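You operate a simulated robot arm through the tools that you are given. There is no shell and no other tool.

The job below is to be done with a simulated robot arm. You get a single attempt, and the scene is never put back.

Task
Tape the web ends with the blue block and push the plate back.
Fine: the block bears the tape; close both clamps before pressing it on the joint, put it back, open both clamps. Set down upright: what you pick out.
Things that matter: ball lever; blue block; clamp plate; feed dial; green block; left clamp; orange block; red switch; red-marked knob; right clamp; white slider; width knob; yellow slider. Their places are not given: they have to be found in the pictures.

It is judged by the outcome, as a careful person would: the job done as asked, and still so three seconds after it is handed in. It fails if anything else is knocked over, pushed out of place, dropped, spilled or broken.

Robot
A 7-joint arm with a two-finger parallel gripper, fixed in place. Base frame: the origin is at the foot of the arm, x ahead of it, y to its left, z up. Units: m, degrees, N and s.
With the tool pointing down near the work surface it reaches from about 0.3 to 0.7 m from the base axis. Its first joint turns from -66.0 to 66.0 degrees. Payload 1.57 kg.
The TCP is the grasp point between the finger pads, 0.03 m short of the fingertips. In the tool frame z runs along the fingers and y along their closing line. The gripper opens to 0.11 m. The fingers are 0.024 m wide and 0.012 m thick; the gripper's body (0.048 by 0.112 m) begins 0.078 m behind the TCP.
Orientation is that of the tool frame in the base frame, as a unit quaternion [w, x, y, z]. With the fingers straight down and closing along the base's y, the tool's x points along the base's -x, its y along +y and its z along -z.

Tools
- The arm moves only by the tool send_rows. Its argument "steps" is one flat list of numbers, 7 for each row, row after row: the turn, a rotation vector about the base's x, y, z in degrees, then the shift along the base's x, y, z in m, then the finger opening in m, from 0 to 0.11. In form: [wx, wy, wz, dx, dy, dz, gripper, wx, wy, wz, dx, dy, dz, gripper, ...]. A call has 1 to 20 rows; each row is the pose to reach, as a shift and turn from the pose commanded when the call began. Each row takes 0.2 s and may step no farther than 0.05 m and 8.6 degrees from the row before; otherwise, or with a gripper value out of range, the whole call is refused. A pose out of reach is approached as far as the arm can. The call stops where the force on the tool passes 70 N (or 10 N more than at its start, if that is more) or the arm is blocked; 0.2 s more then pass. Each finger travels about 0.108 m/s and halts on what it meets, pressing with about 34 N; the grip force reading is that of the motor and also rises with nothing between the fingers. The clock runs only during rows and for 0.2 s after the last one: add rows that repeat a pose to give the fingers time. It gives the time, the measured TCP pose, the force on the tool (base axes), the opening and the grip force at its end, in the units of the frame above (readings bear some noise), with the torque about the TCP (base axes, N m) and any sound that the robot's microphone picked up.
- Cameras (640 x 400 px; columns grow to the right, rows downward): "scene" is fixed at [0.1581, -0.4041, 1.3767]; the picture's right is [0.75, -0.66, 0.00], its down [-0.53, -0.59, -0.61] and it looks along [0.40, 0.46, -0.79] (base axes); focal length 218 px, centre (320, 200). "wrist" rides on the gripper at [0.07, 0.016, -0.142] in the tool frame; the picture's right is [-0.23, 0.97, 0.00], its down [-0.86, -0.20, -0.48] and it looks along [-0.47, -0.11, 0.88] (tool axes); focal length 222 px, centre (320, 200).
- camera(camera): a new picture of that camera. No time passes.
- point_at(camera, pixels): for up to 12 pixels [column, row] of the newest picture of that camera ("zoom" is the newest enlarged one), the place [x, y, z] in the base frame of the surface seen there, good to about 0.002 m. No time passes.
- close_up(camera, box): a new picture of the part [left, top, right, bottom] of that camera's present view, enlarged. No time passes.
- sign_off(): hands the job in; it is judged then, once.

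Unless the task says otherwise, let go and move clear before handing in.

The tools are called after "Request:" as a command line: name --argument value ..., lists and objects as JSON in quotes. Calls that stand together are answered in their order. send_rows: Moves the arm, as the interface text tells. Its arguments: {"type":"object","properties":{"steps":{"type":"array"}},"required":["steps"]} The other tools are called the same way: camera (camera) takes a picture; point_at (camera, pixels) gives the place of the surface under pixels of a picture; close_up (camera, box) takes an enlarged picture of a part of a camera's view; sign_off () hands the job in.

At the start:

```text
t: 0.0
ee_pos: [0.3874, -0.2795, 1.0898]
tcp_rot: [0.0, 0.0, 1.0, 0.0]
wrist_force: [-0.2, 0.9, -0.1]
ft_torque: [-0.03, 0.02, 0.0]
gripper_width: 0.1099
gripper_force: 0.0
```

scene: 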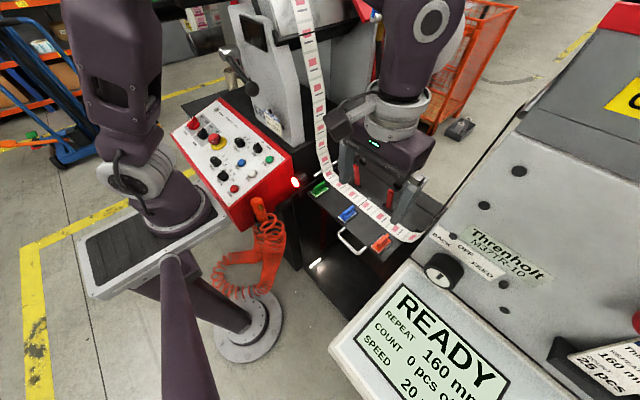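
wrist: 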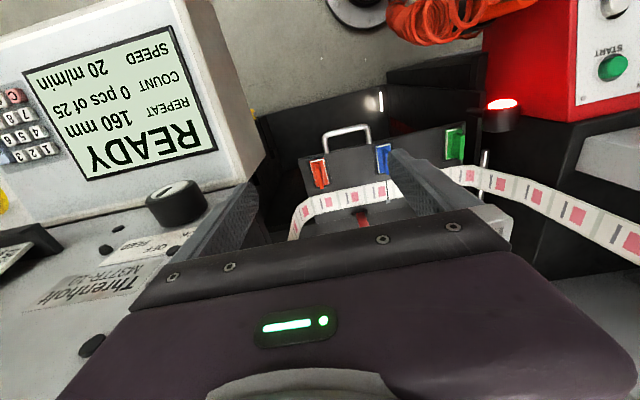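

The scene picture shows the blue block near (348,214), green near (319,188), orange near (381,243), and the web passing under the gripper. I will enlarge these areas to find the clamps, the plate and the joint.

Request:
close_up --camera "scene" --box '[280, 130, 460, 290]'

Request:
close_up --camera "wrist" --box '[240, 80, 540, 260]'

```text
2.50 times, centred on (370, 210) of scene
```

zoom: 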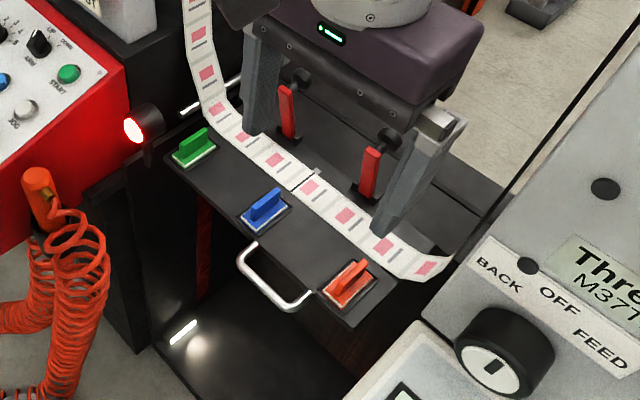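

```text
2.13 times, centred on (390, 170) of wrist
```

zoom: 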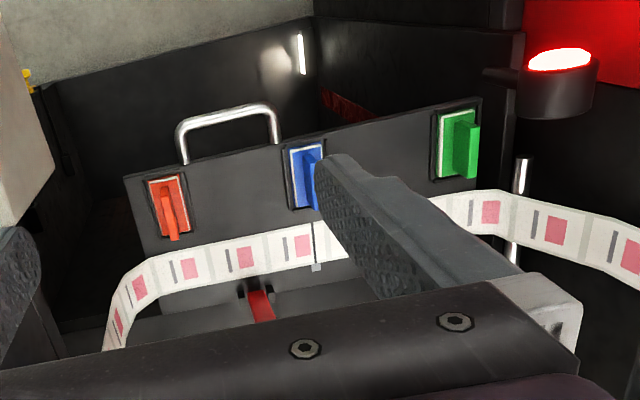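

The enlarged scene shows two red-handled levers (probably the clamps) at about (287,110) and (370,172) of the zoom, the plate with its handle, and the joint in the web near (310,180). I will measure these.

Request:
close_up --camera "scene" --box '[300, 140, 430, 260]'

```text
3.33 times, centred on (365, 200) of scene
```

zoom: 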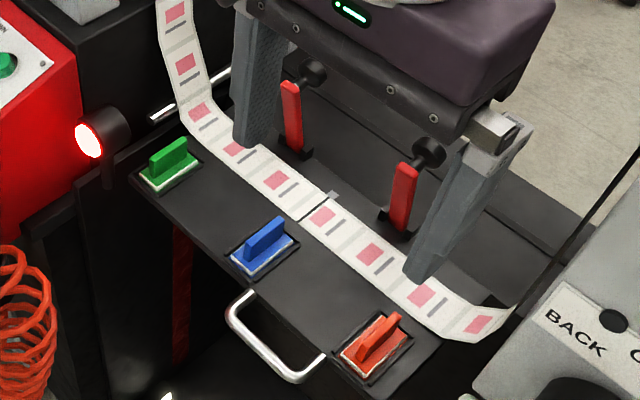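

Request:
point_at --camera "zoom" --pixels '[[290, 85], [292, 115], [296, 150], [315, 73], [405, 170], [398, 215], [395, 235], [430, 152], [313, 205], [333, 195], [262, 240], [262, 265]]'

Request:
point_at --camera "zoom" --pixels '[[245, 243], [285, 222], [264, 280], [300, 240], [230, 258], [180, 150], [378, 330], [270, 360], [300, 378], [165, 195], [430, 350], [330, 160]]'

```text
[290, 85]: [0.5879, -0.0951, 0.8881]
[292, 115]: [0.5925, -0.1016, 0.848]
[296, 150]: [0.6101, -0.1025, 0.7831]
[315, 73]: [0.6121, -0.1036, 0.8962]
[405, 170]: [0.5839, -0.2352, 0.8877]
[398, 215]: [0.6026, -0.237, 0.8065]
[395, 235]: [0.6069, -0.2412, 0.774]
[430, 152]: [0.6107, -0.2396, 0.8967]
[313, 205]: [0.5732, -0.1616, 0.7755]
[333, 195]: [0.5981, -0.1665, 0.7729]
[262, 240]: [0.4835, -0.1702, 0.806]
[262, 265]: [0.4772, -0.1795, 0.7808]
```

```text
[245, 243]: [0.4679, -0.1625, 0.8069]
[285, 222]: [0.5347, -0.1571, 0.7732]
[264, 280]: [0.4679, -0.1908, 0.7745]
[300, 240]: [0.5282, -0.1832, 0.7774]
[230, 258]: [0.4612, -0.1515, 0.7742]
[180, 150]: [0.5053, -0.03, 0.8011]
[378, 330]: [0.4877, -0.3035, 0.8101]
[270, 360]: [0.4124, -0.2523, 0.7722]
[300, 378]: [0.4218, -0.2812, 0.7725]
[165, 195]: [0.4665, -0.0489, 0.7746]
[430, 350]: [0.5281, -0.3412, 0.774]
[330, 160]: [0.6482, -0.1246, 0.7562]
```

Heights: plate top about z=0.774, block tops about 0.806, levers up to 0.89 at y≈-0.10 and -0.237. Before moving I will measure surrounding obstacles (panel, lamp, web up-run, right-hand machine, handle).

Request:
camera --camera "scene"

Request:
point_at --camera "scene" --pixels '[[295, 182], [250, 165], [235, 100], [310, 60], [320, 130], [285, 60], [395, 180], [448, 270], [400, 320], [480, 220], [350, 240], [260, 205]]'

Request:
point_at --camera "wrist" --pixels '[[318, 172], [384, 158], [455, 142], [345, 130], [363, 218], [340, 200], [387, 190], [484, 160], [310, 200], [375, 102], [310, 160], [290, 155]]'

Request:
close_up --camera "scene" --box '[160, 80, 320, 220]'

```text
taken
```

scene: 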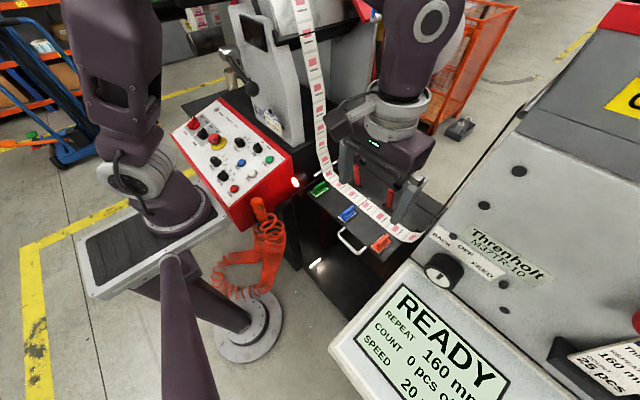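

```text
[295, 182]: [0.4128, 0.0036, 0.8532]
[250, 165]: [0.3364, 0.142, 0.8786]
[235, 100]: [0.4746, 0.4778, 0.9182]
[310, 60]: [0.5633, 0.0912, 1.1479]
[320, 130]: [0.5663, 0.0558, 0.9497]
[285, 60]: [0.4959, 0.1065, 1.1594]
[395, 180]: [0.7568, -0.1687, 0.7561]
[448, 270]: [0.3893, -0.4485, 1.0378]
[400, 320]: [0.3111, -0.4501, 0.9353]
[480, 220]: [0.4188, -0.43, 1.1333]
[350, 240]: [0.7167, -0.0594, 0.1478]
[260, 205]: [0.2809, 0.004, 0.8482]
```

```text
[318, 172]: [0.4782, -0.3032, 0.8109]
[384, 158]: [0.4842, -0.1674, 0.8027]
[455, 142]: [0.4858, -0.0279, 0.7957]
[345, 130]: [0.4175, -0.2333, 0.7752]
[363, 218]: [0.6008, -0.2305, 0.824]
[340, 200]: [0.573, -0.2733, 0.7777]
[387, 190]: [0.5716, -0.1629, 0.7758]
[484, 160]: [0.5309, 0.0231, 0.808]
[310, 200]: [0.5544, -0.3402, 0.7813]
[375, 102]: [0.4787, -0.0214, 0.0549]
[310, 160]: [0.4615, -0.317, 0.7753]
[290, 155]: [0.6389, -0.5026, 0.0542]
```

```text
2.86 times, centred on (240, 150) of scene
```

zoom: 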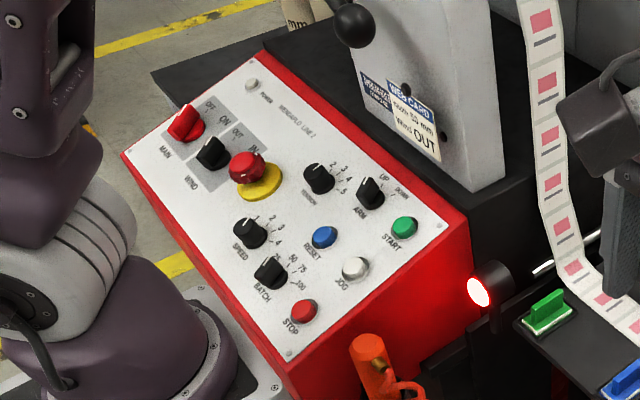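

The surroundings are clear around y=-0.17 at z≈1.09 (web up-run at x 0.56, y 0.06–0.09; right-hand machine at y<-0.43). I'll shift left and a little back to look at the clamps and joint from above.

Request:
send_rows --steps '[0, 0, 0, -0.02, 0.04, 0, 0.11, 0, 0, 0, -0.04, 0.08, 0, 0.11, 0, 0, 0, -0.05, 0.11, 0, 0.11]'

Request:
camera --camera "wrist"

Request:
close_up --camera "scene" --box '[300, 140, 430, 260]'

```text
t: 0.8
ee_pos: [0.3354, -0.1687, 1.0906]
tcp_rot: [0.001, 0.001, 1.0, 0.0]
wrist_force: [0.5, 0.2, 0.3]
ft_torque: [0.0, 0.0, -0.02]
gripper_width: 0.1099
gripper_force: 0.0
```

```text
taken
```

wrist: 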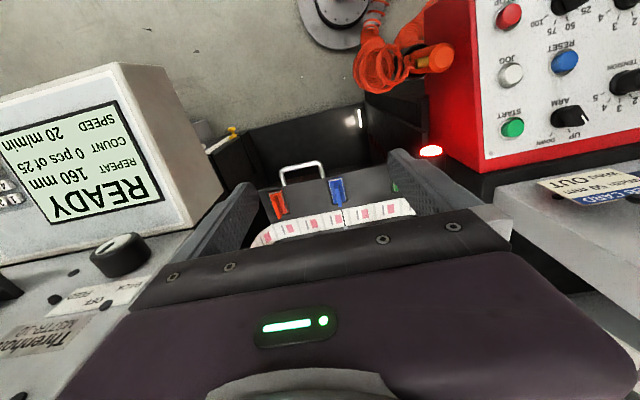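

```text
3.33 times, centred on (365, 200) of scene
```

zoom: 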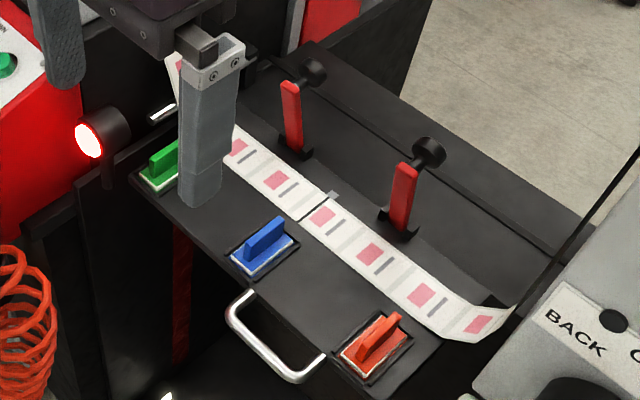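

Now the scene zoom shows both clamps clearly standing open: red bars with a black knob behind at (312,70) and (430,152), pivots at (293,150) and (400,228). I'll zoom in tighter and measure pivots, knobs, and the plate's edges and rails.

Request:
close_up --camera "scene" --box '[345, 150, 405, 195]'

Request:
close_up --camera "scene" --box '[370, 170, 430, 215]'

Request:
close_up --camera "scene" --box '[330, 170, 390, 215]'

Request:
close_up --camera "scene" --box '[325, 190, 385, 235]'

```text
8.89 times, centred on (375, 172) of scene
```

zoom: 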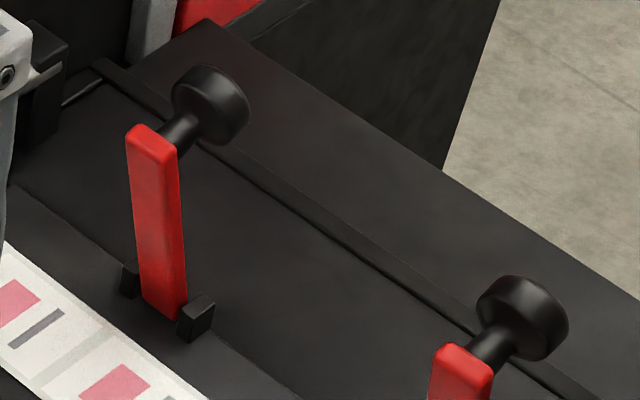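

```text
8.89 times, centred on (400, 192) of scene
```

zoom: 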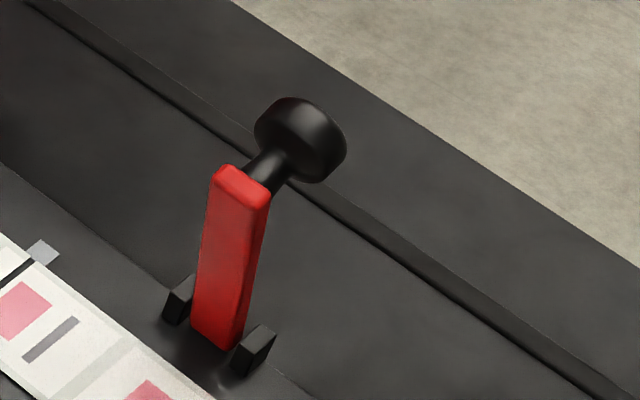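

```text
8.89 times, centred on (360, 192) of scene
```

zoom: 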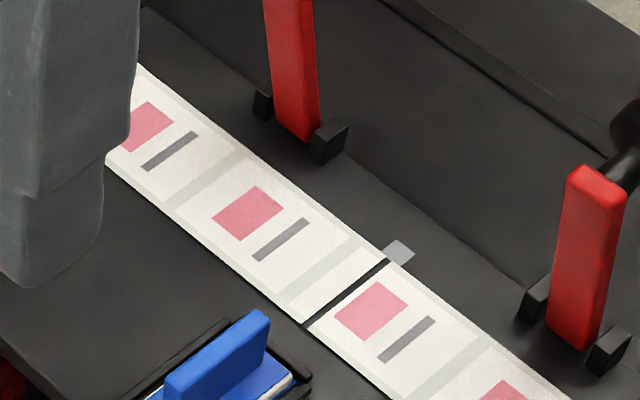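

```text
8.89 times, centred on (355, 212) of scene
```

zoom: 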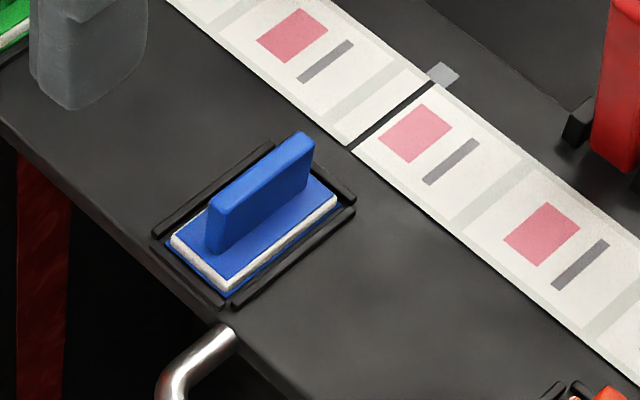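

The block sits in a raised black nest; its fin runs along x, and the joint gap runs across the web from (348,150) to (432,85), with a grey index tab at (442,75). I'll measure the block, nest and joint.

Request:
point_at --camera "zoom" --pixels '[[222, 198], [300, 140], [213, 248], [312, 150], [185, 235], [230, 283], [335, 200], [300, 195], [265, 148], [155, 240], [222, 302], [350, 210]]'

Request:
point_at --camera "zoom" --pixels '[[348, 149], [432, 85], [390, 117], [442, 75], [320, 128], [470, 118], [435, 230], [300, 270], [228, 330], [195, 372], [100, 190], [240, 60]]'

Request:
point_at --camera "scene" --pixels '[[365, 159], [368, 161], [363, 171], [361, 182], [406, 182], [405, 184], [393, 200], [391, 206], [396, 208], [364, 186], [375, 180], [400, 240]]'

```text
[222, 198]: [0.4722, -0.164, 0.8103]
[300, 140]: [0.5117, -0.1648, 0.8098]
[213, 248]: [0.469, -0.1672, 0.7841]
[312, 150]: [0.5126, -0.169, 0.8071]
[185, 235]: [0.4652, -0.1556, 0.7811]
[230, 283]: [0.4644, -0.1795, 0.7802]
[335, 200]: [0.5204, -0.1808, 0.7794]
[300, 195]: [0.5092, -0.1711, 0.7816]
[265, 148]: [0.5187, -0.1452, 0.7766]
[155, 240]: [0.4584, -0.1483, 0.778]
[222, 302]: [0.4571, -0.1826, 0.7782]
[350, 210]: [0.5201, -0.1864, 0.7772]
```

```text
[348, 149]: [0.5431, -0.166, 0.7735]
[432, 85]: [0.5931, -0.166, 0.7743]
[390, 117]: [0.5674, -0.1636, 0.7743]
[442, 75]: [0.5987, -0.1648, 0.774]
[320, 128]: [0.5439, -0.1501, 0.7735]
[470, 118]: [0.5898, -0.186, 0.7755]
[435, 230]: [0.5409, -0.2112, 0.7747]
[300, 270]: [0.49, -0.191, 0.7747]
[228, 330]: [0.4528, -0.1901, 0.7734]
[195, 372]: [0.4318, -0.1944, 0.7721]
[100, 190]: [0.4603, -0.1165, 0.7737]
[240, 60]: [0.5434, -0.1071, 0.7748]
```

```text
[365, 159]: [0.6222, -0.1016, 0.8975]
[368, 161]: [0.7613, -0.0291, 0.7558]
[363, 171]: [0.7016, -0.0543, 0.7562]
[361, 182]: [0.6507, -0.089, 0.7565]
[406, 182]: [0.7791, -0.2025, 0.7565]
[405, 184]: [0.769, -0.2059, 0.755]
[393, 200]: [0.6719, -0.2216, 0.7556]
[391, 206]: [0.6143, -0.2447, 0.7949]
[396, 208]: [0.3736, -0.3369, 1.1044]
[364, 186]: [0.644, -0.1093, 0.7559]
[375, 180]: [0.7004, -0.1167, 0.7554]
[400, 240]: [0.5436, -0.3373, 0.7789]
```

Block base spans x 0.464–0.521, y about -0.152 to -0.181; the joint is at x 0.543–0.593, y≈-0.166, so the block needs about +0.076 m in x. Next I measure the clamps' bars and knobs precisely, and read the card on the machine.

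Request:
close_up --camera "scene" --box '[240, 95, 300, 140]'

Request:
close_up --camera "scene" --box '[345, 150, 405, 195]'

Request:
point_at --camera "zoom" --pixels '[[150, 132], [155, 160], [160, 210], [163, 260], [167, 300], [180, 127], [205, 72], [220, 90], [235, 115], [205, 118], [195, 320], [130, 280]]'

Request:
point_at --camera "zoom" --pixels '[[60, 215], [200, 320], [230, 350], [240, 150], [330, 215], [320, 235], [400, 290], [390, 260], [100, 65], [75, 100], [210, 25], [440, 170]]'

```text
8.89 times, centred on (270, 118) of scene
```

zoom: 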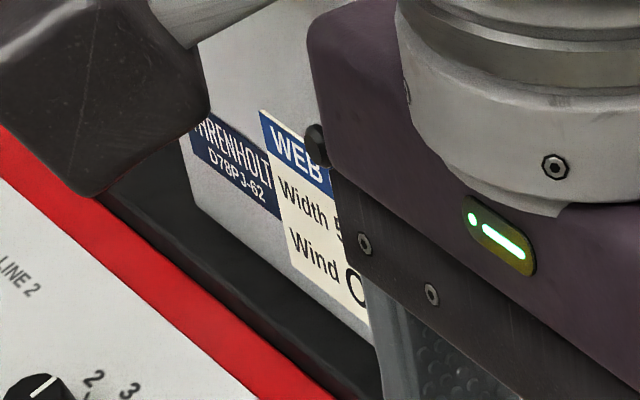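

```text
8.89 times, centred on (375, 172) of scene
```

zoom: 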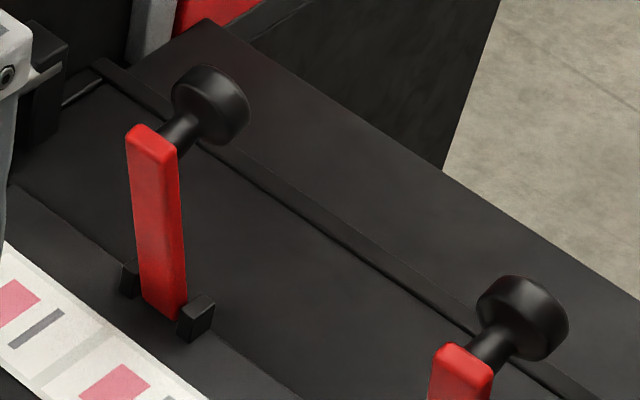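

```text
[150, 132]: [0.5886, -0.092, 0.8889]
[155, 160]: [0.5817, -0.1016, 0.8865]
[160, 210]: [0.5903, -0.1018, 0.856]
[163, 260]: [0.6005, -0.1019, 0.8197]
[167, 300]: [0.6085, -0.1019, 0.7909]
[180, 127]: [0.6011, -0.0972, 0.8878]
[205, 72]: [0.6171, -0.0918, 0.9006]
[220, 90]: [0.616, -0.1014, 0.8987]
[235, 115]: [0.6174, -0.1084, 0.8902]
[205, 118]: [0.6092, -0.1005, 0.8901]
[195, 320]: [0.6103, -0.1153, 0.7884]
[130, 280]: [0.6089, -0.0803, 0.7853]
```

```text
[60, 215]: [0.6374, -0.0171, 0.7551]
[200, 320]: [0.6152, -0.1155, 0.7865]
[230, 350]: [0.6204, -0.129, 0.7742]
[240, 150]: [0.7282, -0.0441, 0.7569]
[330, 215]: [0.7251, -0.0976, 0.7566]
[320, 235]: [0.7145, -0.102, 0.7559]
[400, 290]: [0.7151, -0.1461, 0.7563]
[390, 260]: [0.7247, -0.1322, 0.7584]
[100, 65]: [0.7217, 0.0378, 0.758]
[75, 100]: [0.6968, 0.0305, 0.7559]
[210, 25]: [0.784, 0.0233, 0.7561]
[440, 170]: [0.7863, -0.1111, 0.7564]
```

The bars lean about 16° forward (pivot about x 0.615, z 0.783) and the left knob centre is about (0.625, -0.10, 0.89); the closed bar would lie across the web. I'll measure the right clamp's knob and check for overhead obstacles before moving above the left knob.

Request:
close_up --camera "scene" --box '[370, 170, 430, 215]'

Request:
point_at --camera "zoom" --pixels '[[238, 170], [235, 200], [228, 250], [220, 300], [212, 330], [290, 110], [310, 130], [330, 160], [290, 165], [255, 345], [180, 295], [300, 145]]'

Request:
camera --camera "scene"

Request:
point_at --camera "scene" --pixels '[[350, 30], [280, 45], [370, 12], [345, 90], [380, 120], [330, 20], [300, 10], [420, 150], [440, 235], [420, 245], [410, 260], [425, 265]]'

```text
8.89 times, centred on (400, 192) of scene
```

zoom: 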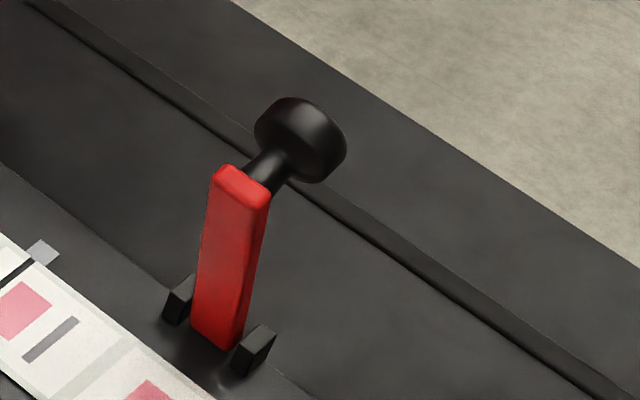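

```text
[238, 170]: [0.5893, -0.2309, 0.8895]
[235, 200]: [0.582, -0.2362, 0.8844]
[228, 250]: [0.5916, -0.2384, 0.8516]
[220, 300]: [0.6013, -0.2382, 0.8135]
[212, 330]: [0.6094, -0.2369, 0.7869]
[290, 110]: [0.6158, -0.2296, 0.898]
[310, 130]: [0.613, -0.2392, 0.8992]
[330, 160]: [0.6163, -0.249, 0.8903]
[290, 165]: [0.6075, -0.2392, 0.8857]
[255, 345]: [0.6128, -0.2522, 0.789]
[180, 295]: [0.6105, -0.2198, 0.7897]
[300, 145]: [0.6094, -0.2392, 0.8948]
```

```text
taken
```

scene: 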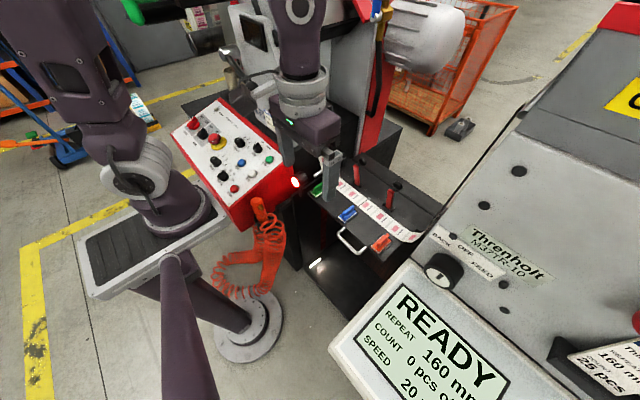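

```text
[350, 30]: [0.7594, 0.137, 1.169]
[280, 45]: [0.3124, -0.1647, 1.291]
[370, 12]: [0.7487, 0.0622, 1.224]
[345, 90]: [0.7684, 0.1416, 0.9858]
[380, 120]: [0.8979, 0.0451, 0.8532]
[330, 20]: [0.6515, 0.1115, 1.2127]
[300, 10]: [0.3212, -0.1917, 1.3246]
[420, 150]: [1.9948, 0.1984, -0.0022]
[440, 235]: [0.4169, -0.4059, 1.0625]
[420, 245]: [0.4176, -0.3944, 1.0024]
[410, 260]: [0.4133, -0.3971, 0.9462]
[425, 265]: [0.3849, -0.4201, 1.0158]
```

Both knobs are measured: left centre about (0.624, -0.099, 0.890), right about (0.622, -0.237, 0.890), and the space above is free. I'll move above the left knob with the fingers opened to 0.06.

Request:
send_rows --steps '[0, 0, 0, 0.04, 0.01, 0, 0.06, 0, 0, 0, 0.085, 0.02, 0, 0.06, 0, 0, 0, 0.13, 0.03, 0, 0.06, 0, 0, 0, 0.175, 0.045, 0, 0.06, 0, 0, 0, 0.22, 0.058, 0, 0.06, 0, 0, 0, 0.26, 0.068, 0, 0.06, 0, 0, 0, 0.289, 0.07, -0.02, 0.06, 0, 0, 0, 0.289, 0.07, -0.06, 0.06, 0, 0, 0, 0.289, 0.07, -0.09, 0.06]'

Request:
camera --camera "wrist"

Request:
camera --camera "scene"

```text
t: 2.8
ee_pos: [0.6271, -0.1005, 0.9997]
tcp_rot: [0.0, 0.0, 1.0, 0.001]
wrist_force: [-0.1, -0.1, 0.4]
ft_torque: [0.01, 0.0, 0.0]
gripper_width: 0.06
gripper_force: 0.0
```

```text
taken
```

wrist: 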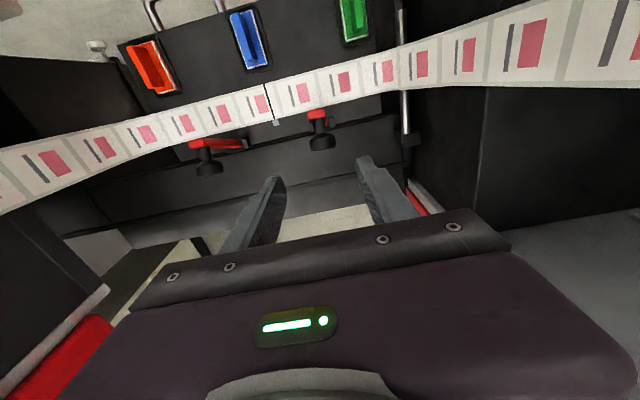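

```text
taken
```

scene: 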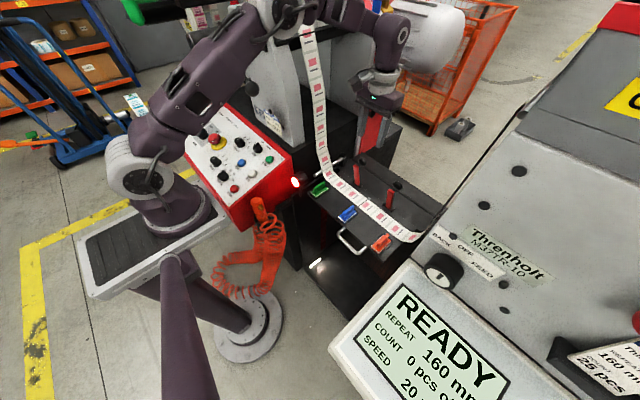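

The hand is above the left knob at (0.627, -0.1005, 1.0), with no contact force; in the wrist view the left knob is at (322,140) and its red bar at (317,118). I'll refine the knob position and check how close the elbow is to the web near scene (300,30).

Request:
close_up --camera "scene" --box '[230, 0, 420, 120]'

Request:
close_up --camera "wrist" --box '[180, 80, 420, 230]'

Request:
point_at --camera "wrist" --pixels '[[322, 135], [322, 145], [312, 143], [332, 140], [317, 118], [327, 118], [207, 168], [207, 158], [205, 147], [240, 143], [267, 90], [276, 122]]'

Request:
point_at --camera "scene" --pixels '[[305, 40], [300, 15], [320, 12], [360, 15], [308, 55], [316, 95], [325, 160], [330, 170]]'

```text
3.33 times, centred on (325, 60) of scene
```

zoom: 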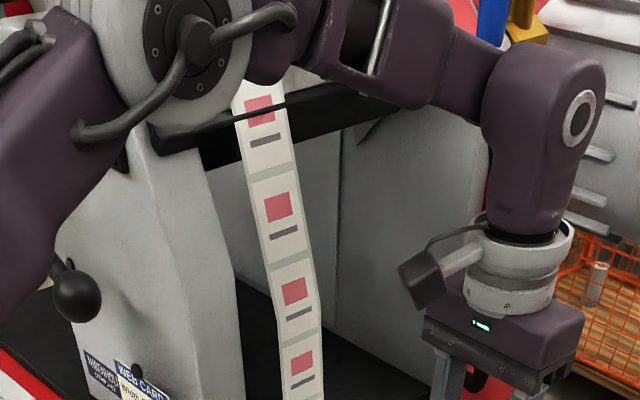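

```text
2.67 times, centred on (300, 155) of wrist
```

zoom: 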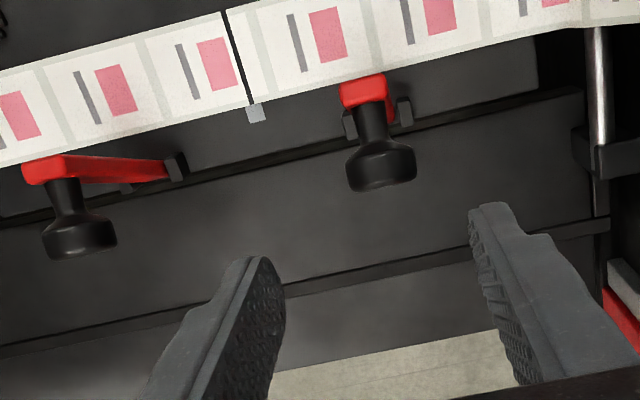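

```text
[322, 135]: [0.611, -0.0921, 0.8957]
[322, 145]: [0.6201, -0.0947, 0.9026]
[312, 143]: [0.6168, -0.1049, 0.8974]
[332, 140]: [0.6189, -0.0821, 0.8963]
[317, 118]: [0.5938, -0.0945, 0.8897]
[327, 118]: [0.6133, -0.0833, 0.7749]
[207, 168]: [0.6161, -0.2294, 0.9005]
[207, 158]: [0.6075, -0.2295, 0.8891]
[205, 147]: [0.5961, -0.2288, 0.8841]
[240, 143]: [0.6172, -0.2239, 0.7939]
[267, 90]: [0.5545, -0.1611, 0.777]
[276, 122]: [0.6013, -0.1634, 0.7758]
```

```text
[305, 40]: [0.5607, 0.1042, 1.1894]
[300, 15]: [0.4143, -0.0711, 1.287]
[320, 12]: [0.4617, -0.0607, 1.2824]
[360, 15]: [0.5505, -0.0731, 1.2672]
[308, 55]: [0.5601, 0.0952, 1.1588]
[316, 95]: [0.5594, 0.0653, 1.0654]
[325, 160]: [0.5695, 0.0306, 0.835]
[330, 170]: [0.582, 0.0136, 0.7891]
```

The wrist view puts the left knob centre near (0.621, -0.096, 0.889), about 0.026 wide, and the arm's forearm is well clear of the web. I'll go down so the fingertips straddle the knob, then close on it.

Request:
send_rows --steps '[0, 0, 0, -0.005, 0.0045, -0.03, 0.06, 0, 0, 0, -0.005, 0.0045, -0.06, 0.06, 0, 0, 0, -0.005, 0.0045, -0.085, 0.06, 0, 0, 0, -0.005, 0.0045, -0.1, 0.06, 0, 0, 0, -0.005, 0.0045, -0.1, 0.02, 0, 0, 0, -0.005, 0.0045, -0.1, 0.01, 0, 0, 0, -0.005, 0.0045, -0.1, 0.01]'

Request:
camera --camera "wrist"

Request:
close_up --camera "scene" --box '[320, 100, 440, 190]'

```text
t: 4.4
ee_pos: [0.6219, -0.0943, 0.9004]
tcp_rot: [0.0, 0.0, 1.0, 0.0]
wrist_force: [0.7, -1.1, -0.5]
ft_torque: [-0.02, -0.1, 0.03]
gripper_width: 0.0289
gripper_force: 38.8
```

```text
taken
```

wrist: 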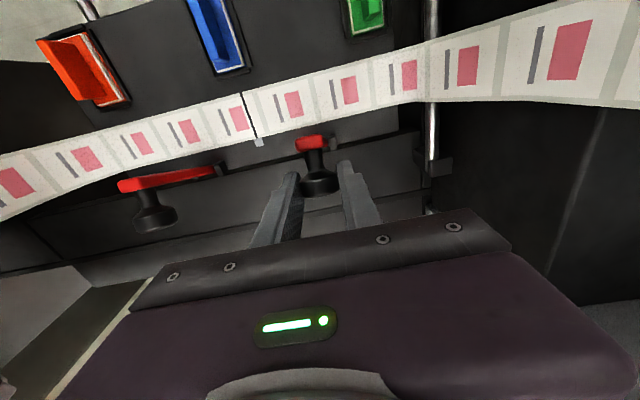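

```text
4.44 times, centred on (380, 145) of scene
```

zoom: 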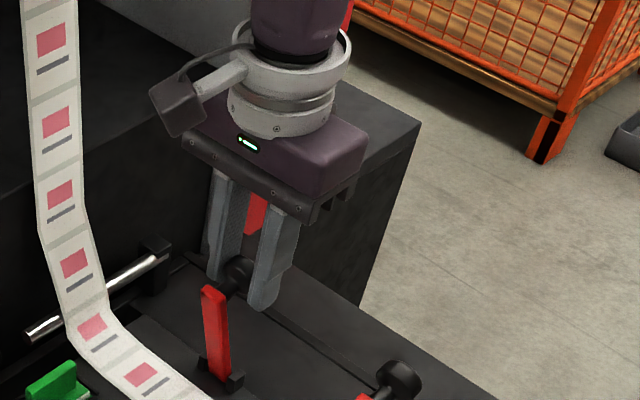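

The knob is held (opening 0.0289, grip 38.8). I'll swing it along the arc about the pivot, first by about 20° to check the forces and whether the plate stays put.

Request:
send_rows --steps '[0, 0, 0, -0.0093, 0, 0, 0.01, 0, 0, 0, -0.0186, 0, -0.0007, 0.01, 0, 0, 0, -0.0277, 0, -0.0023, 0.01, 0, 0, 0, -0.0366, 0, -0.0045, 0.01]'

Request:
close_up --camera "scene" --box '[300, 130, 430, 260]'

Request:
camera --camera "wrist"

```text
t: 5.4
ee_pos: [0.5853, -0.095, 0.8961]
tcp_rot: [0.002, 0.0, 1.0, 0.0]
wrist_force: [10.0, 2.7, 5.4]
ft_torque: [0.04, -1.21, -0.01]
gripper_width: 0.0288
gripper_force: 38.3
```

```text
3.08 times, centred on (365, 195) of scene
```

zoom: 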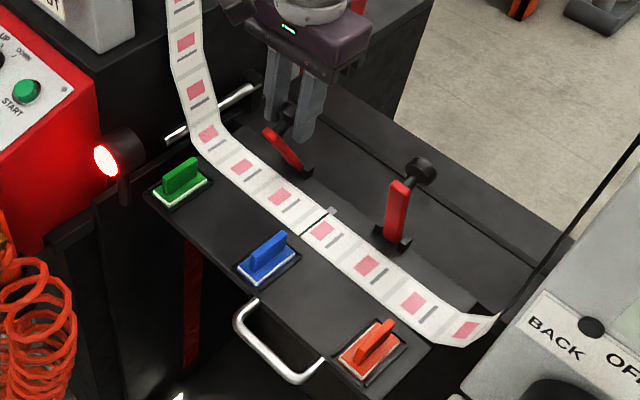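

```text
taken
```

wrist: 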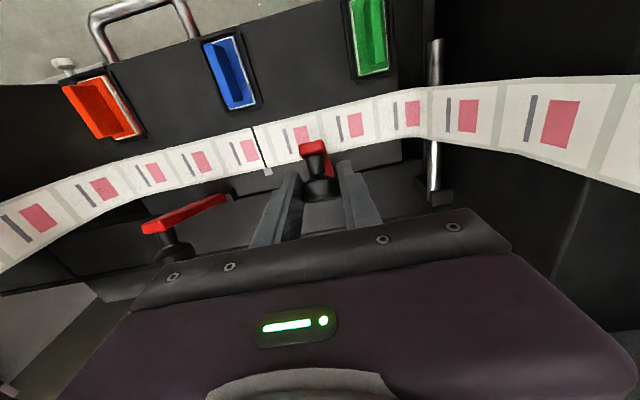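

The left bar swings forward with about 10 N and the plate appears unmoved. I'll continue along the arc to about 60°.

Request:
send_rows --steps '[0, 0, 0, -0.0088, 0, -0.0031, 0.01, 0, 0, 0, -0.0172, 0, -0.0069, 0.01, 0, 0, 0, -0.0253, 0, -0.0114, 0.01, 0, 0, 0, -0.0329, 0, -0.0166, 0.01, 0, 0, 0, -0.0401, 0, -0.0225, 0.01, 0, 0, 0, -0.0467, 0, -0.0289, 0.01]'

Request:
close_up --camera "scene" --box '[300, 130, 430, 260]'

```text
t: 6.8
ee_pos: [0.5387, -0.0955, 0.8676]
tcp_rot: [0.001, 0.0, 1.0, 0.001]
wrist_force: [7.7, 1.2, 6.2]
ft_torque: [0.03, -1.22, 0.0]
gripper_width: 0.0288
gripper_force: 38.6
```

```text
3.08 times, centred on (365, 195) of scene
```

zoom: 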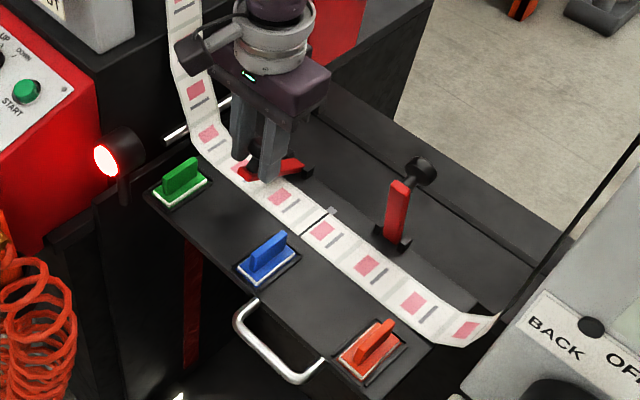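

The bar is about two-thirds down and the reading stays low (about 10 N). I'll continue the arc to about 74°, where it should lie flat on the web.

Request:
send_rows --steps '[0, 0, 0, -0.006, 0, -0.007, 0.01, 0, 0, 0, -0.0114, 0, -0.0146, 0.01, 0, 0, 0, -0.0161, 0, -0.0225, 0.01, 0, 0, 0, -0.0201, 0, -0.0308, 0.01, 0, 0, 0, -0.0215, 0, -0.034, 0.01, 0, 0, 0, -0.0228, 0, -0.0377, 0.01]'

Request:
close_up --camera "scene" --box '[300, 130, 430, 260]'

Request:
camera --camera "wrist"

```text
t: 8.2
ee_pos: [0.5148, -0.0947, 0.8297]
tcp_rot: [0.001, 0.001, 1.0, -0.001]
wrist_force: [1.5, 4.8, 8.9]
ft_torque: [0.0, -1.17, 0.07]
gripper_width: 0.0294
gripper_force: 38.3
```

```text
3.08 times, centred on (365, 195) of scene
```

zoom: 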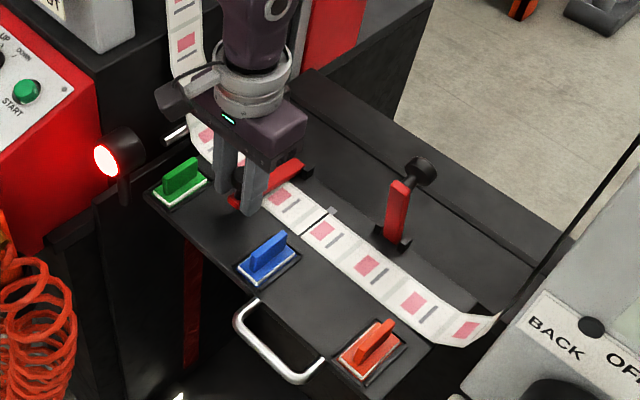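

```text
taken
```

wrist: 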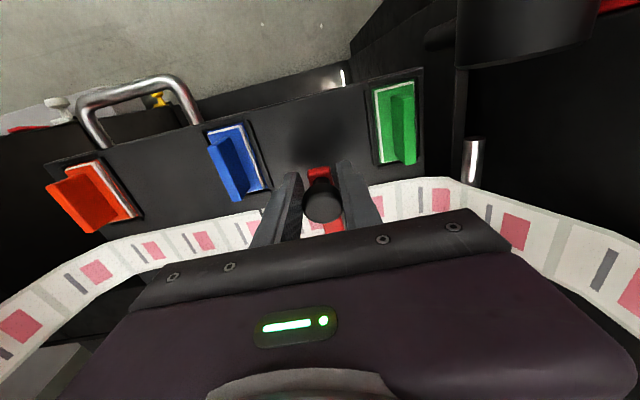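

The bar is nearly flat, force still only about 9 N and no click heard. I'll push the last few degrees until a stop is felt.

Request:
send_rows --steps '[0, 0, 0, -0.0009, 0, -0.0026, 0.01, 0, 0, 0, -0.0017, 0, -0.0053, 0.01, 0, 0, 0, -0.0024, 0, -0.008, 0.01, 0, 0, 0, -0.0031, 0, -0.0107, 0.01]'

Request:
close_up --camera "wrist" --box '[220, 140, 420, 260]'

Request:
close_up --camera "scene" --box '[325, 160, 385, 205]'

```text
t: 9.2
ee_pos: [0.5121, -0.0952, 0.8173]
tcp_rot: [0.0, 0.0, 1.0, -0.001]
wrist_force: [-2.2, 2.9, 10.8]
ft_torque: [0.03, -1.19, 0.07]
gripper_width: 0.0292
gripper_force: 38.8
```

```text
3.20 times, centred on (320, 200) of wrist
```

zoom: 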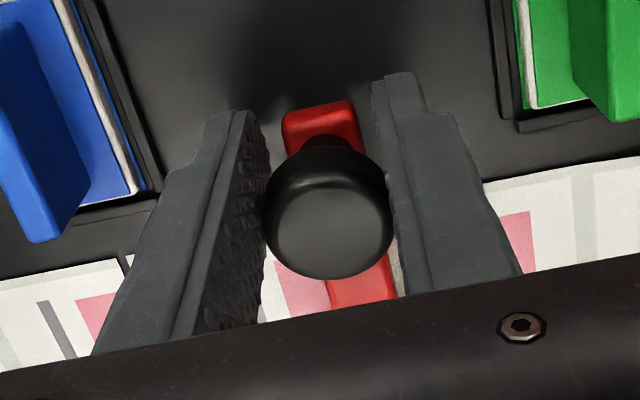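

```text
8.89 times, centred on (355, 182) of scene
```

zoom: 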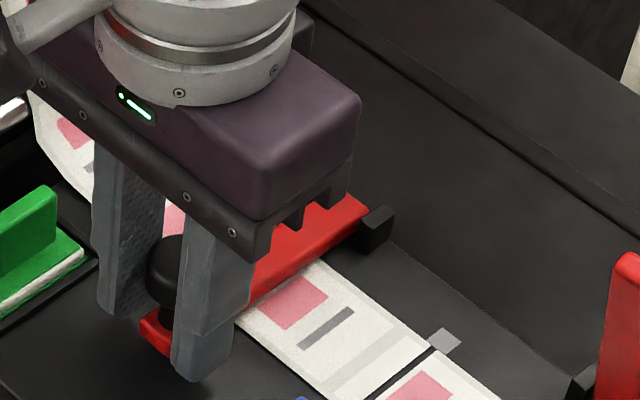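

I want to see whether the bar now lies flat, so I measure its top along (160,325)–(360,205) in this zoom.

Request:
point_at --camera "zoom" --pixels '[[155, 325], [160, 342], [265, 265], [290, 255], [320, 235], [350, 208], [375, 235], [165, 260], [180, 310], [330, 245], [255, 310], [220, 370]]'

Request:
close_up --camera "wrist" --box '[220, 140, 420, 260]'

Request:
point_at --camera "zoom" --pixels '[[320, 115], [295, 150], [360, 290], [375, 270], [330, 225], [320, 160], [310, 105]]'

```text
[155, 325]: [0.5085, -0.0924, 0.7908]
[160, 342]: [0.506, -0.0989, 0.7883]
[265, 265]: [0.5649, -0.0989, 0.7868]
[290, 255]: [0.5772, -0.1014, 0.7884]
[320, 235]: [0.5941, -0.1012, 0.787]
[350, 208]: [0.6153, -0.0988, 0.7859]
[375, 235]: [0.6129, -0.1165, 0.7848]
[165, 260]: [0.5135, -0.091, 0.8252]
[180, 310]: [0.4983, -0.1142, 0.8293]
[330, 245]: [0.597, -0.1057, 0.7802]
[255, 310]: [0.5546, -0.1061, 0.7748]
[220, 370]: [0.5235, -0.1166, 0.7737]
```

```text
3.20 times, centred on (320, 200) of wrist
```

zoom: 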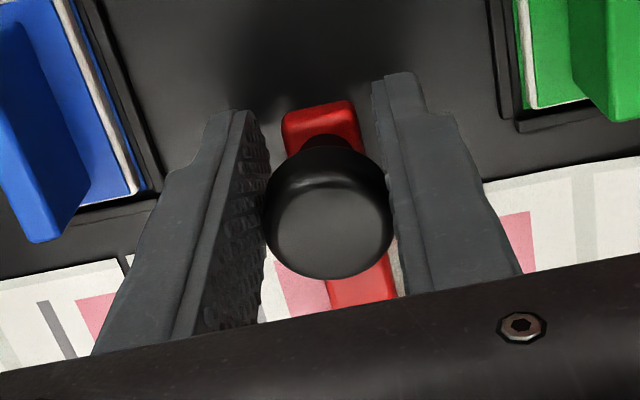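

```text
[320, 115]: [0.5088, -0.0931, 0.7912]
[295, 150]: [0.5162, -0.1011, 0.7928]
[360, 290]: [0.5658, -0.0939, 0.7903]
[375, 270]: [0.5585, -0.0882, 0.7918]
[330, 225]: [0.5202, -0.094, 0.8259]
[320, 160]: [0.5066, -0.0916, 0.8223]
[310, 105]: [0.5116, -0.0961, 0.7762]
```

The bar top is about 0.791 at the tip versus 0.786 near the pivot, so about 2° remain. I'll press it down a little more until it stops.

Request:
send_rows --steps '[0, 0, 0, -0.0003, 0, -0.002, 0.01, 0, 0, 0, -0.0005, 0, -0.004, 0.01, 0, 0, 0, -0.0006, 0, -0.006, 0.01, 0, 0, 0, -0.0006, 0, -0.006, 0.01]'

Request:
close_up --camera "scene" --box '[325, 160, 385, 205]'

Request:
point_at --camera "zoom" --pixels '[[155, 325], [160, 342], [265, 265], [290, 255], [320, 235], [350, 208], [165, 260]]'

```text
t: 10.2
ee_pos: [0.5122, -0.0957, 0.8119]
tcp_rot: [0.0, 0.0, 1.0, 0.0]
wrist_force: [-4.3, -1.7, 9.7]
ft_torque: [-0.04, -0.73, -0.04]
gripper_width: 0.0289
gripper_force: 38.7
```

```text
8.89 times, centred on (355, 182) of scene
```

zoom: 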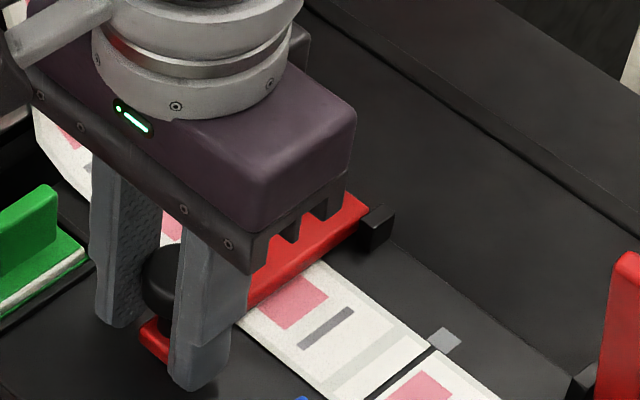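

```text
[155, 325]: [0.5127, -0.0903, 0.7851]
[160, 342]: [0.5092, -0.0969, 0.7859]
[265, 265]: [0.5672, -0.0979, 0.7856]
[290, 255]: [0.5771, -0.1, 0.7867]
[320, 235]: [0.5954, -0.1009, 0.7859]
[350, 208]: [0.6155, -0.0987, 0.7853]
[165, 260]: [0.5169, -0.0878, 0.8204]
```

The bar top is now level (0.785–0.786 along its length). I'll press 3 mm more to confirm a firm stop, then relax.

Request:
send_rows --steps '[0, 0, 0, 0, 0, -0.0015, 0.01, 0, 0, 0, 0, 0, -0.003, 0.01, 0, 0, 0, 0, 0, -0.003, 0.01]'

Request:
close_up --camera "scene" --box '[325, 160, 385, 205]'

Request:
point_at --camera "zoom" --pixels '[[155, 325], [160, 342], [265, 265], [290, 255], [320, 235], [350, 208], [165, 260]]'

```text
t: 11.0
ee_pos: [0.5119, -0.0951, 0.8106]
tcp_rot: [0.002, 0.0, 1.0, 0.001]
wrist_force: [-0.8, 1.5, 29.4]
ft_torque: [-0.01, -0.26, 0.02]
gripper_width: 0.0293
gripper_force: 39.0
```

```text
8.89 times, centred on (355, 182) of scene
```

zoom: 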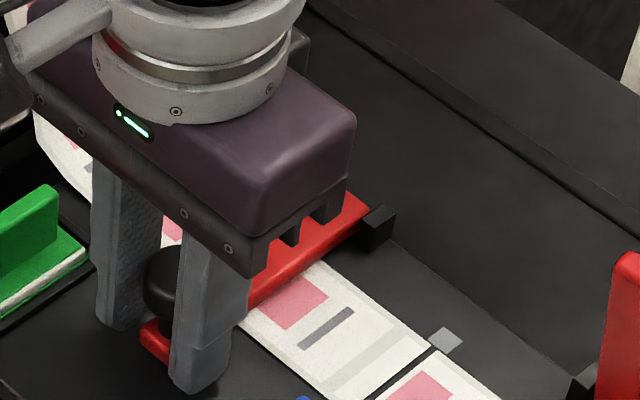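

```text
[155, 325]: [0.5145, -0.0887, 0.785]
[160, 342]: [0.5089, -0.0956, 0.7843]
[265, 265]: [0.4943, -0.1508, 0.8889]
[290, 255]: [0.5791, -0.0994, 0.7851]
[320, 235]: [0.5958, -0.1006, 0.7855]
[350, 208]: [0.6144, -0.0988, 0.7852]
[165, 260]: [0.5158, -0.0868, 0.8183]
```

A firm stop was felt (29 N, z 0.8106), so the left clamp is closed. I'll ease off, open only to 0.045 to stay clear of neighbouring nests, and lift straight up.

Request:
send_rows --steps '[0, 0, 0, 0, 0, 0.002, 0.01, 0, 0, 0, 0, 0, 0.002, 0.03, 0, 0, 0, 0, 0, 0.002, 0.045, 0, 0, 0, 0, 0, 0.002, 0.045, 0, 0, 0, 0, 0, 0.03, 0.045, 0, 0, 0, 0, 0, 0.07, 0.045, 0, 0, 0, 0, 0, 0.11, 0.045, 0, 0, 0, 0, 0, 0.15, 0.05]'

Request:
camera --camera "wrist"

Request:
close_up --camera "scene" --box '[300, 130, 430, 260]'

```text
t: 12.8
ee_pos: [0.5116, -0.0924, 0.9604]
tcp_rot: [0.0, 0.0, 1.0, 0.0]
wrist_force: [-0.2, -0.1, -0.2]
ft_torque: [-0.04, 0.06, 0.05]
gripper_width: 0.0499
gripper_force: 0.0
```

```text
taken
```

wrist: 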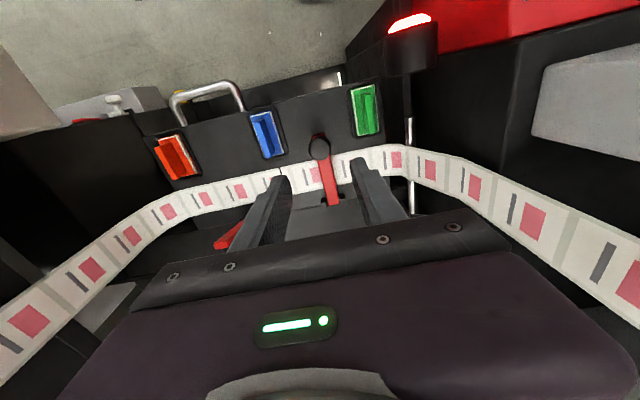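

```text
3.08 times, centred on (365, 195) of scene
```

zoom: 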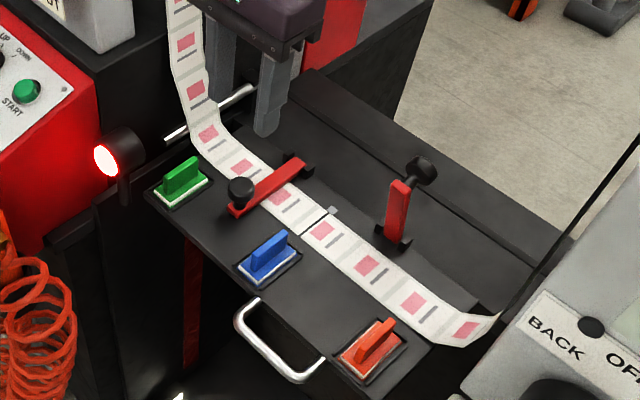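

The left clamp is closed and stays down (red bar across the web at zoom (268,188)). Now I go above the right knob at about (0.621, -0.234, 0.889).

Request:
send_rows --steps '[0, 0, 0, 0.02, -0.03, 0.02, 0.06, 0, 0, 0, 0.05, -0.065, 0.03, 0.06, 0, 0, 0, 0.08, -0.1, 0.03, 0.06, 0, 0, 0, 0.1094, -0.139, 0.03, 0.06, 0, 0, 0, 0.1094, -0.139, 0.03, 0.06]'

Request:
camera --camera "wrist"

Request:
close_up --camera "scene" --box '[300, 130, 430, 260]'

```text
t: 14.0
ee_pos: [0.6199, -0.2335, 0.9877]
tcp_rot: [0.0, 0.0, 1.0, 0.0]
wrist_force: [0.1, 0.1, -0.5]
ft_torque: [-0.01, 0.01, 0.02]
gripper_width: 0.0601
gripper_force: 0.0
```

```text
taken
```

wrist: 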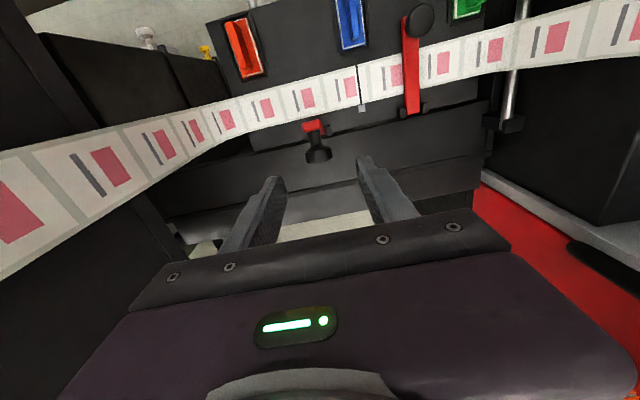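

```text
3.08 times, centred on (365, 195) of scene
```

zoom: 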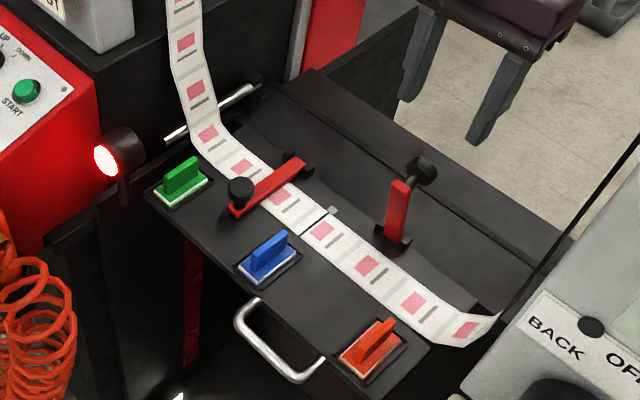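

The right knob is at (318,155) in the wrist view, right between where the fingers will descend. I'll verify its position and then go down to grip it.

Request:
point_at --camera "wrist" --pixels '[[318, 150], [318, 157], [309, 155], [328, 153], [313, 125], [362, 107], [360, 70]]'

Request:
send_rows --steps '[0, 0, 0, 0, 0, -0.03, 0.06, 0, 0, 0, 0, 0, -0.06, 0.06, 0, 0, 0, 0, 0, -0.09, 0.06, 0, 0, 0, 0, 0, -0.09, 0.02, 0, 0, 0, 0, 0, -0.09, 0.01, 0, 0, 0, 0, 0, -0.09, 0.01]'

Request:
camera --camera "wrist"

```text
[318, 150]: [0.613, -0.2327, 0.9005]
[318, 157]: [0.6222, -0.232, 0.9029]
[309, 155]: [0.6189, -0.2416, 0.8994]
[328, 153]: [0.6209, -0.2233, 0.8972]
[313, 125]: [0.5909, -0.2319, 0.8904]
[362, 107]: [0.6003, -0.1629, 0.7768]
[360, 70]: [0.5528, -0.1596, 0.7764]
```

```text
t: 15.4
ee_pos: [0.6205, -0.2348, 0.8994]
tcp_rot: [0.001, 0.0, 1.0, -0.001]
wrist_force: [1.2, -6.4, -0.1]
ft_torque: [-0.11, -0.13, 0.05]
gripper_width: 0.029
gripper_force: 38.7
```

```text
taken
```

wrist: 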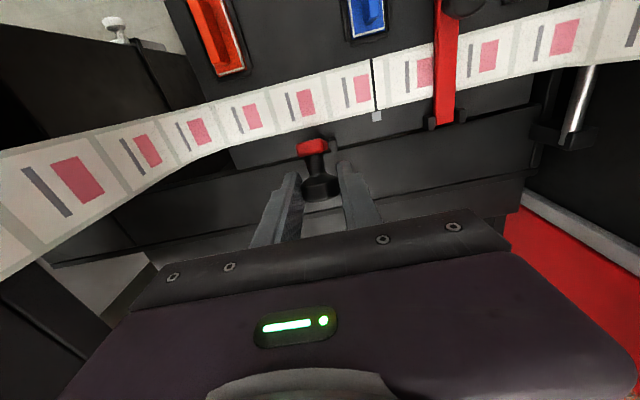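

The right knob is held (opening 0.029), and the joint has not moved (tab still near (0.600,-0.163)). I'll run the same arc that closed the left clamp.

Request:
send_rows --steps '[0, 0, 0, -0.0093, 0, 0, 0.01, 0, 0, 0, -0.0186, 0, -0.0007, 0.01, 0, 0, 0, -0.0277, 0, -0.0023, 0.01, 0, 0, 0, -0.0366, 0, -0.0045, 0.01, 0, 0, 0, -0.0454, 0, -0.0076, 0.01, 0, 0, 0, -0.0538, 0, -0.0114, 0.01, 0, 0, 0, -0.0619, 0, -0.0159, 0.01, 0, 0, 0, -0.0695, 0, -0.0211, 0.01, 0, 0, 0, -0.0767, 0, -0.027, 0.01, 0, 0, 0, -0.0833, 0, -0.0334, 0.01, 0, 0, 0, -0.0893, 0, -0.0404, 0.01, 0, 0, 0, -0.0947, 0, -0.048, 0.01, 0, 0, 0, -0.0994, 0, -0.0559, 0.01, 0, 0, 0, -0.1034, 0, -0.0642, 0.01, 0, 0, 0, -0.1061, 0, -0.0711, 0.01, 0, 0, 0, -0.1078, 0, -0.0764, 0.01, 0, 0, 0, -0.1092, 0, -0.0818, 0.01, 0, 0, 0, -0.1097, 0, -0.0858, 0.01]'

Request:
close_up --camera "scene" --box '[340, 180, 400, 225]'

Request:
camera --camera "wrist"

```text
t: 19.2
ee_pos: [0.5111, -0.2355, 0.8148]
tcp_rot: [0.0, 0.001, 1.0, 0.0]
wrist_force: [-7.3, -16.5, 11.4]
ft_torque: [0.02, -1.09, -0.17]
gripper_width: 0.0293
gripper_force: 38.4
```

```text
8.89 times, centred on (370, 202) of scene
```

zoom: 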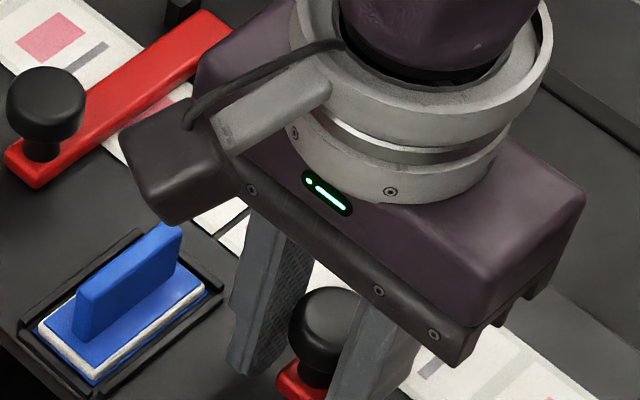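

```text
taken
```

wrist: 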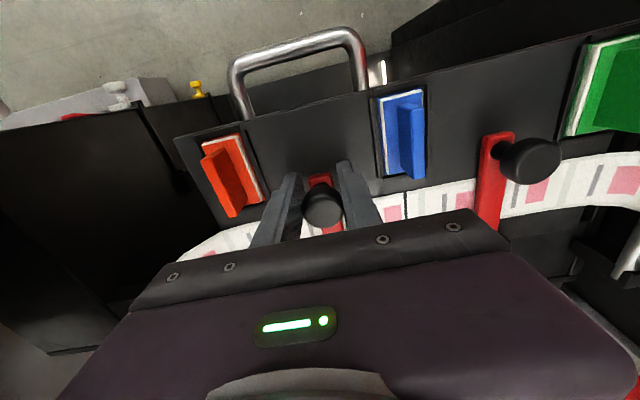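

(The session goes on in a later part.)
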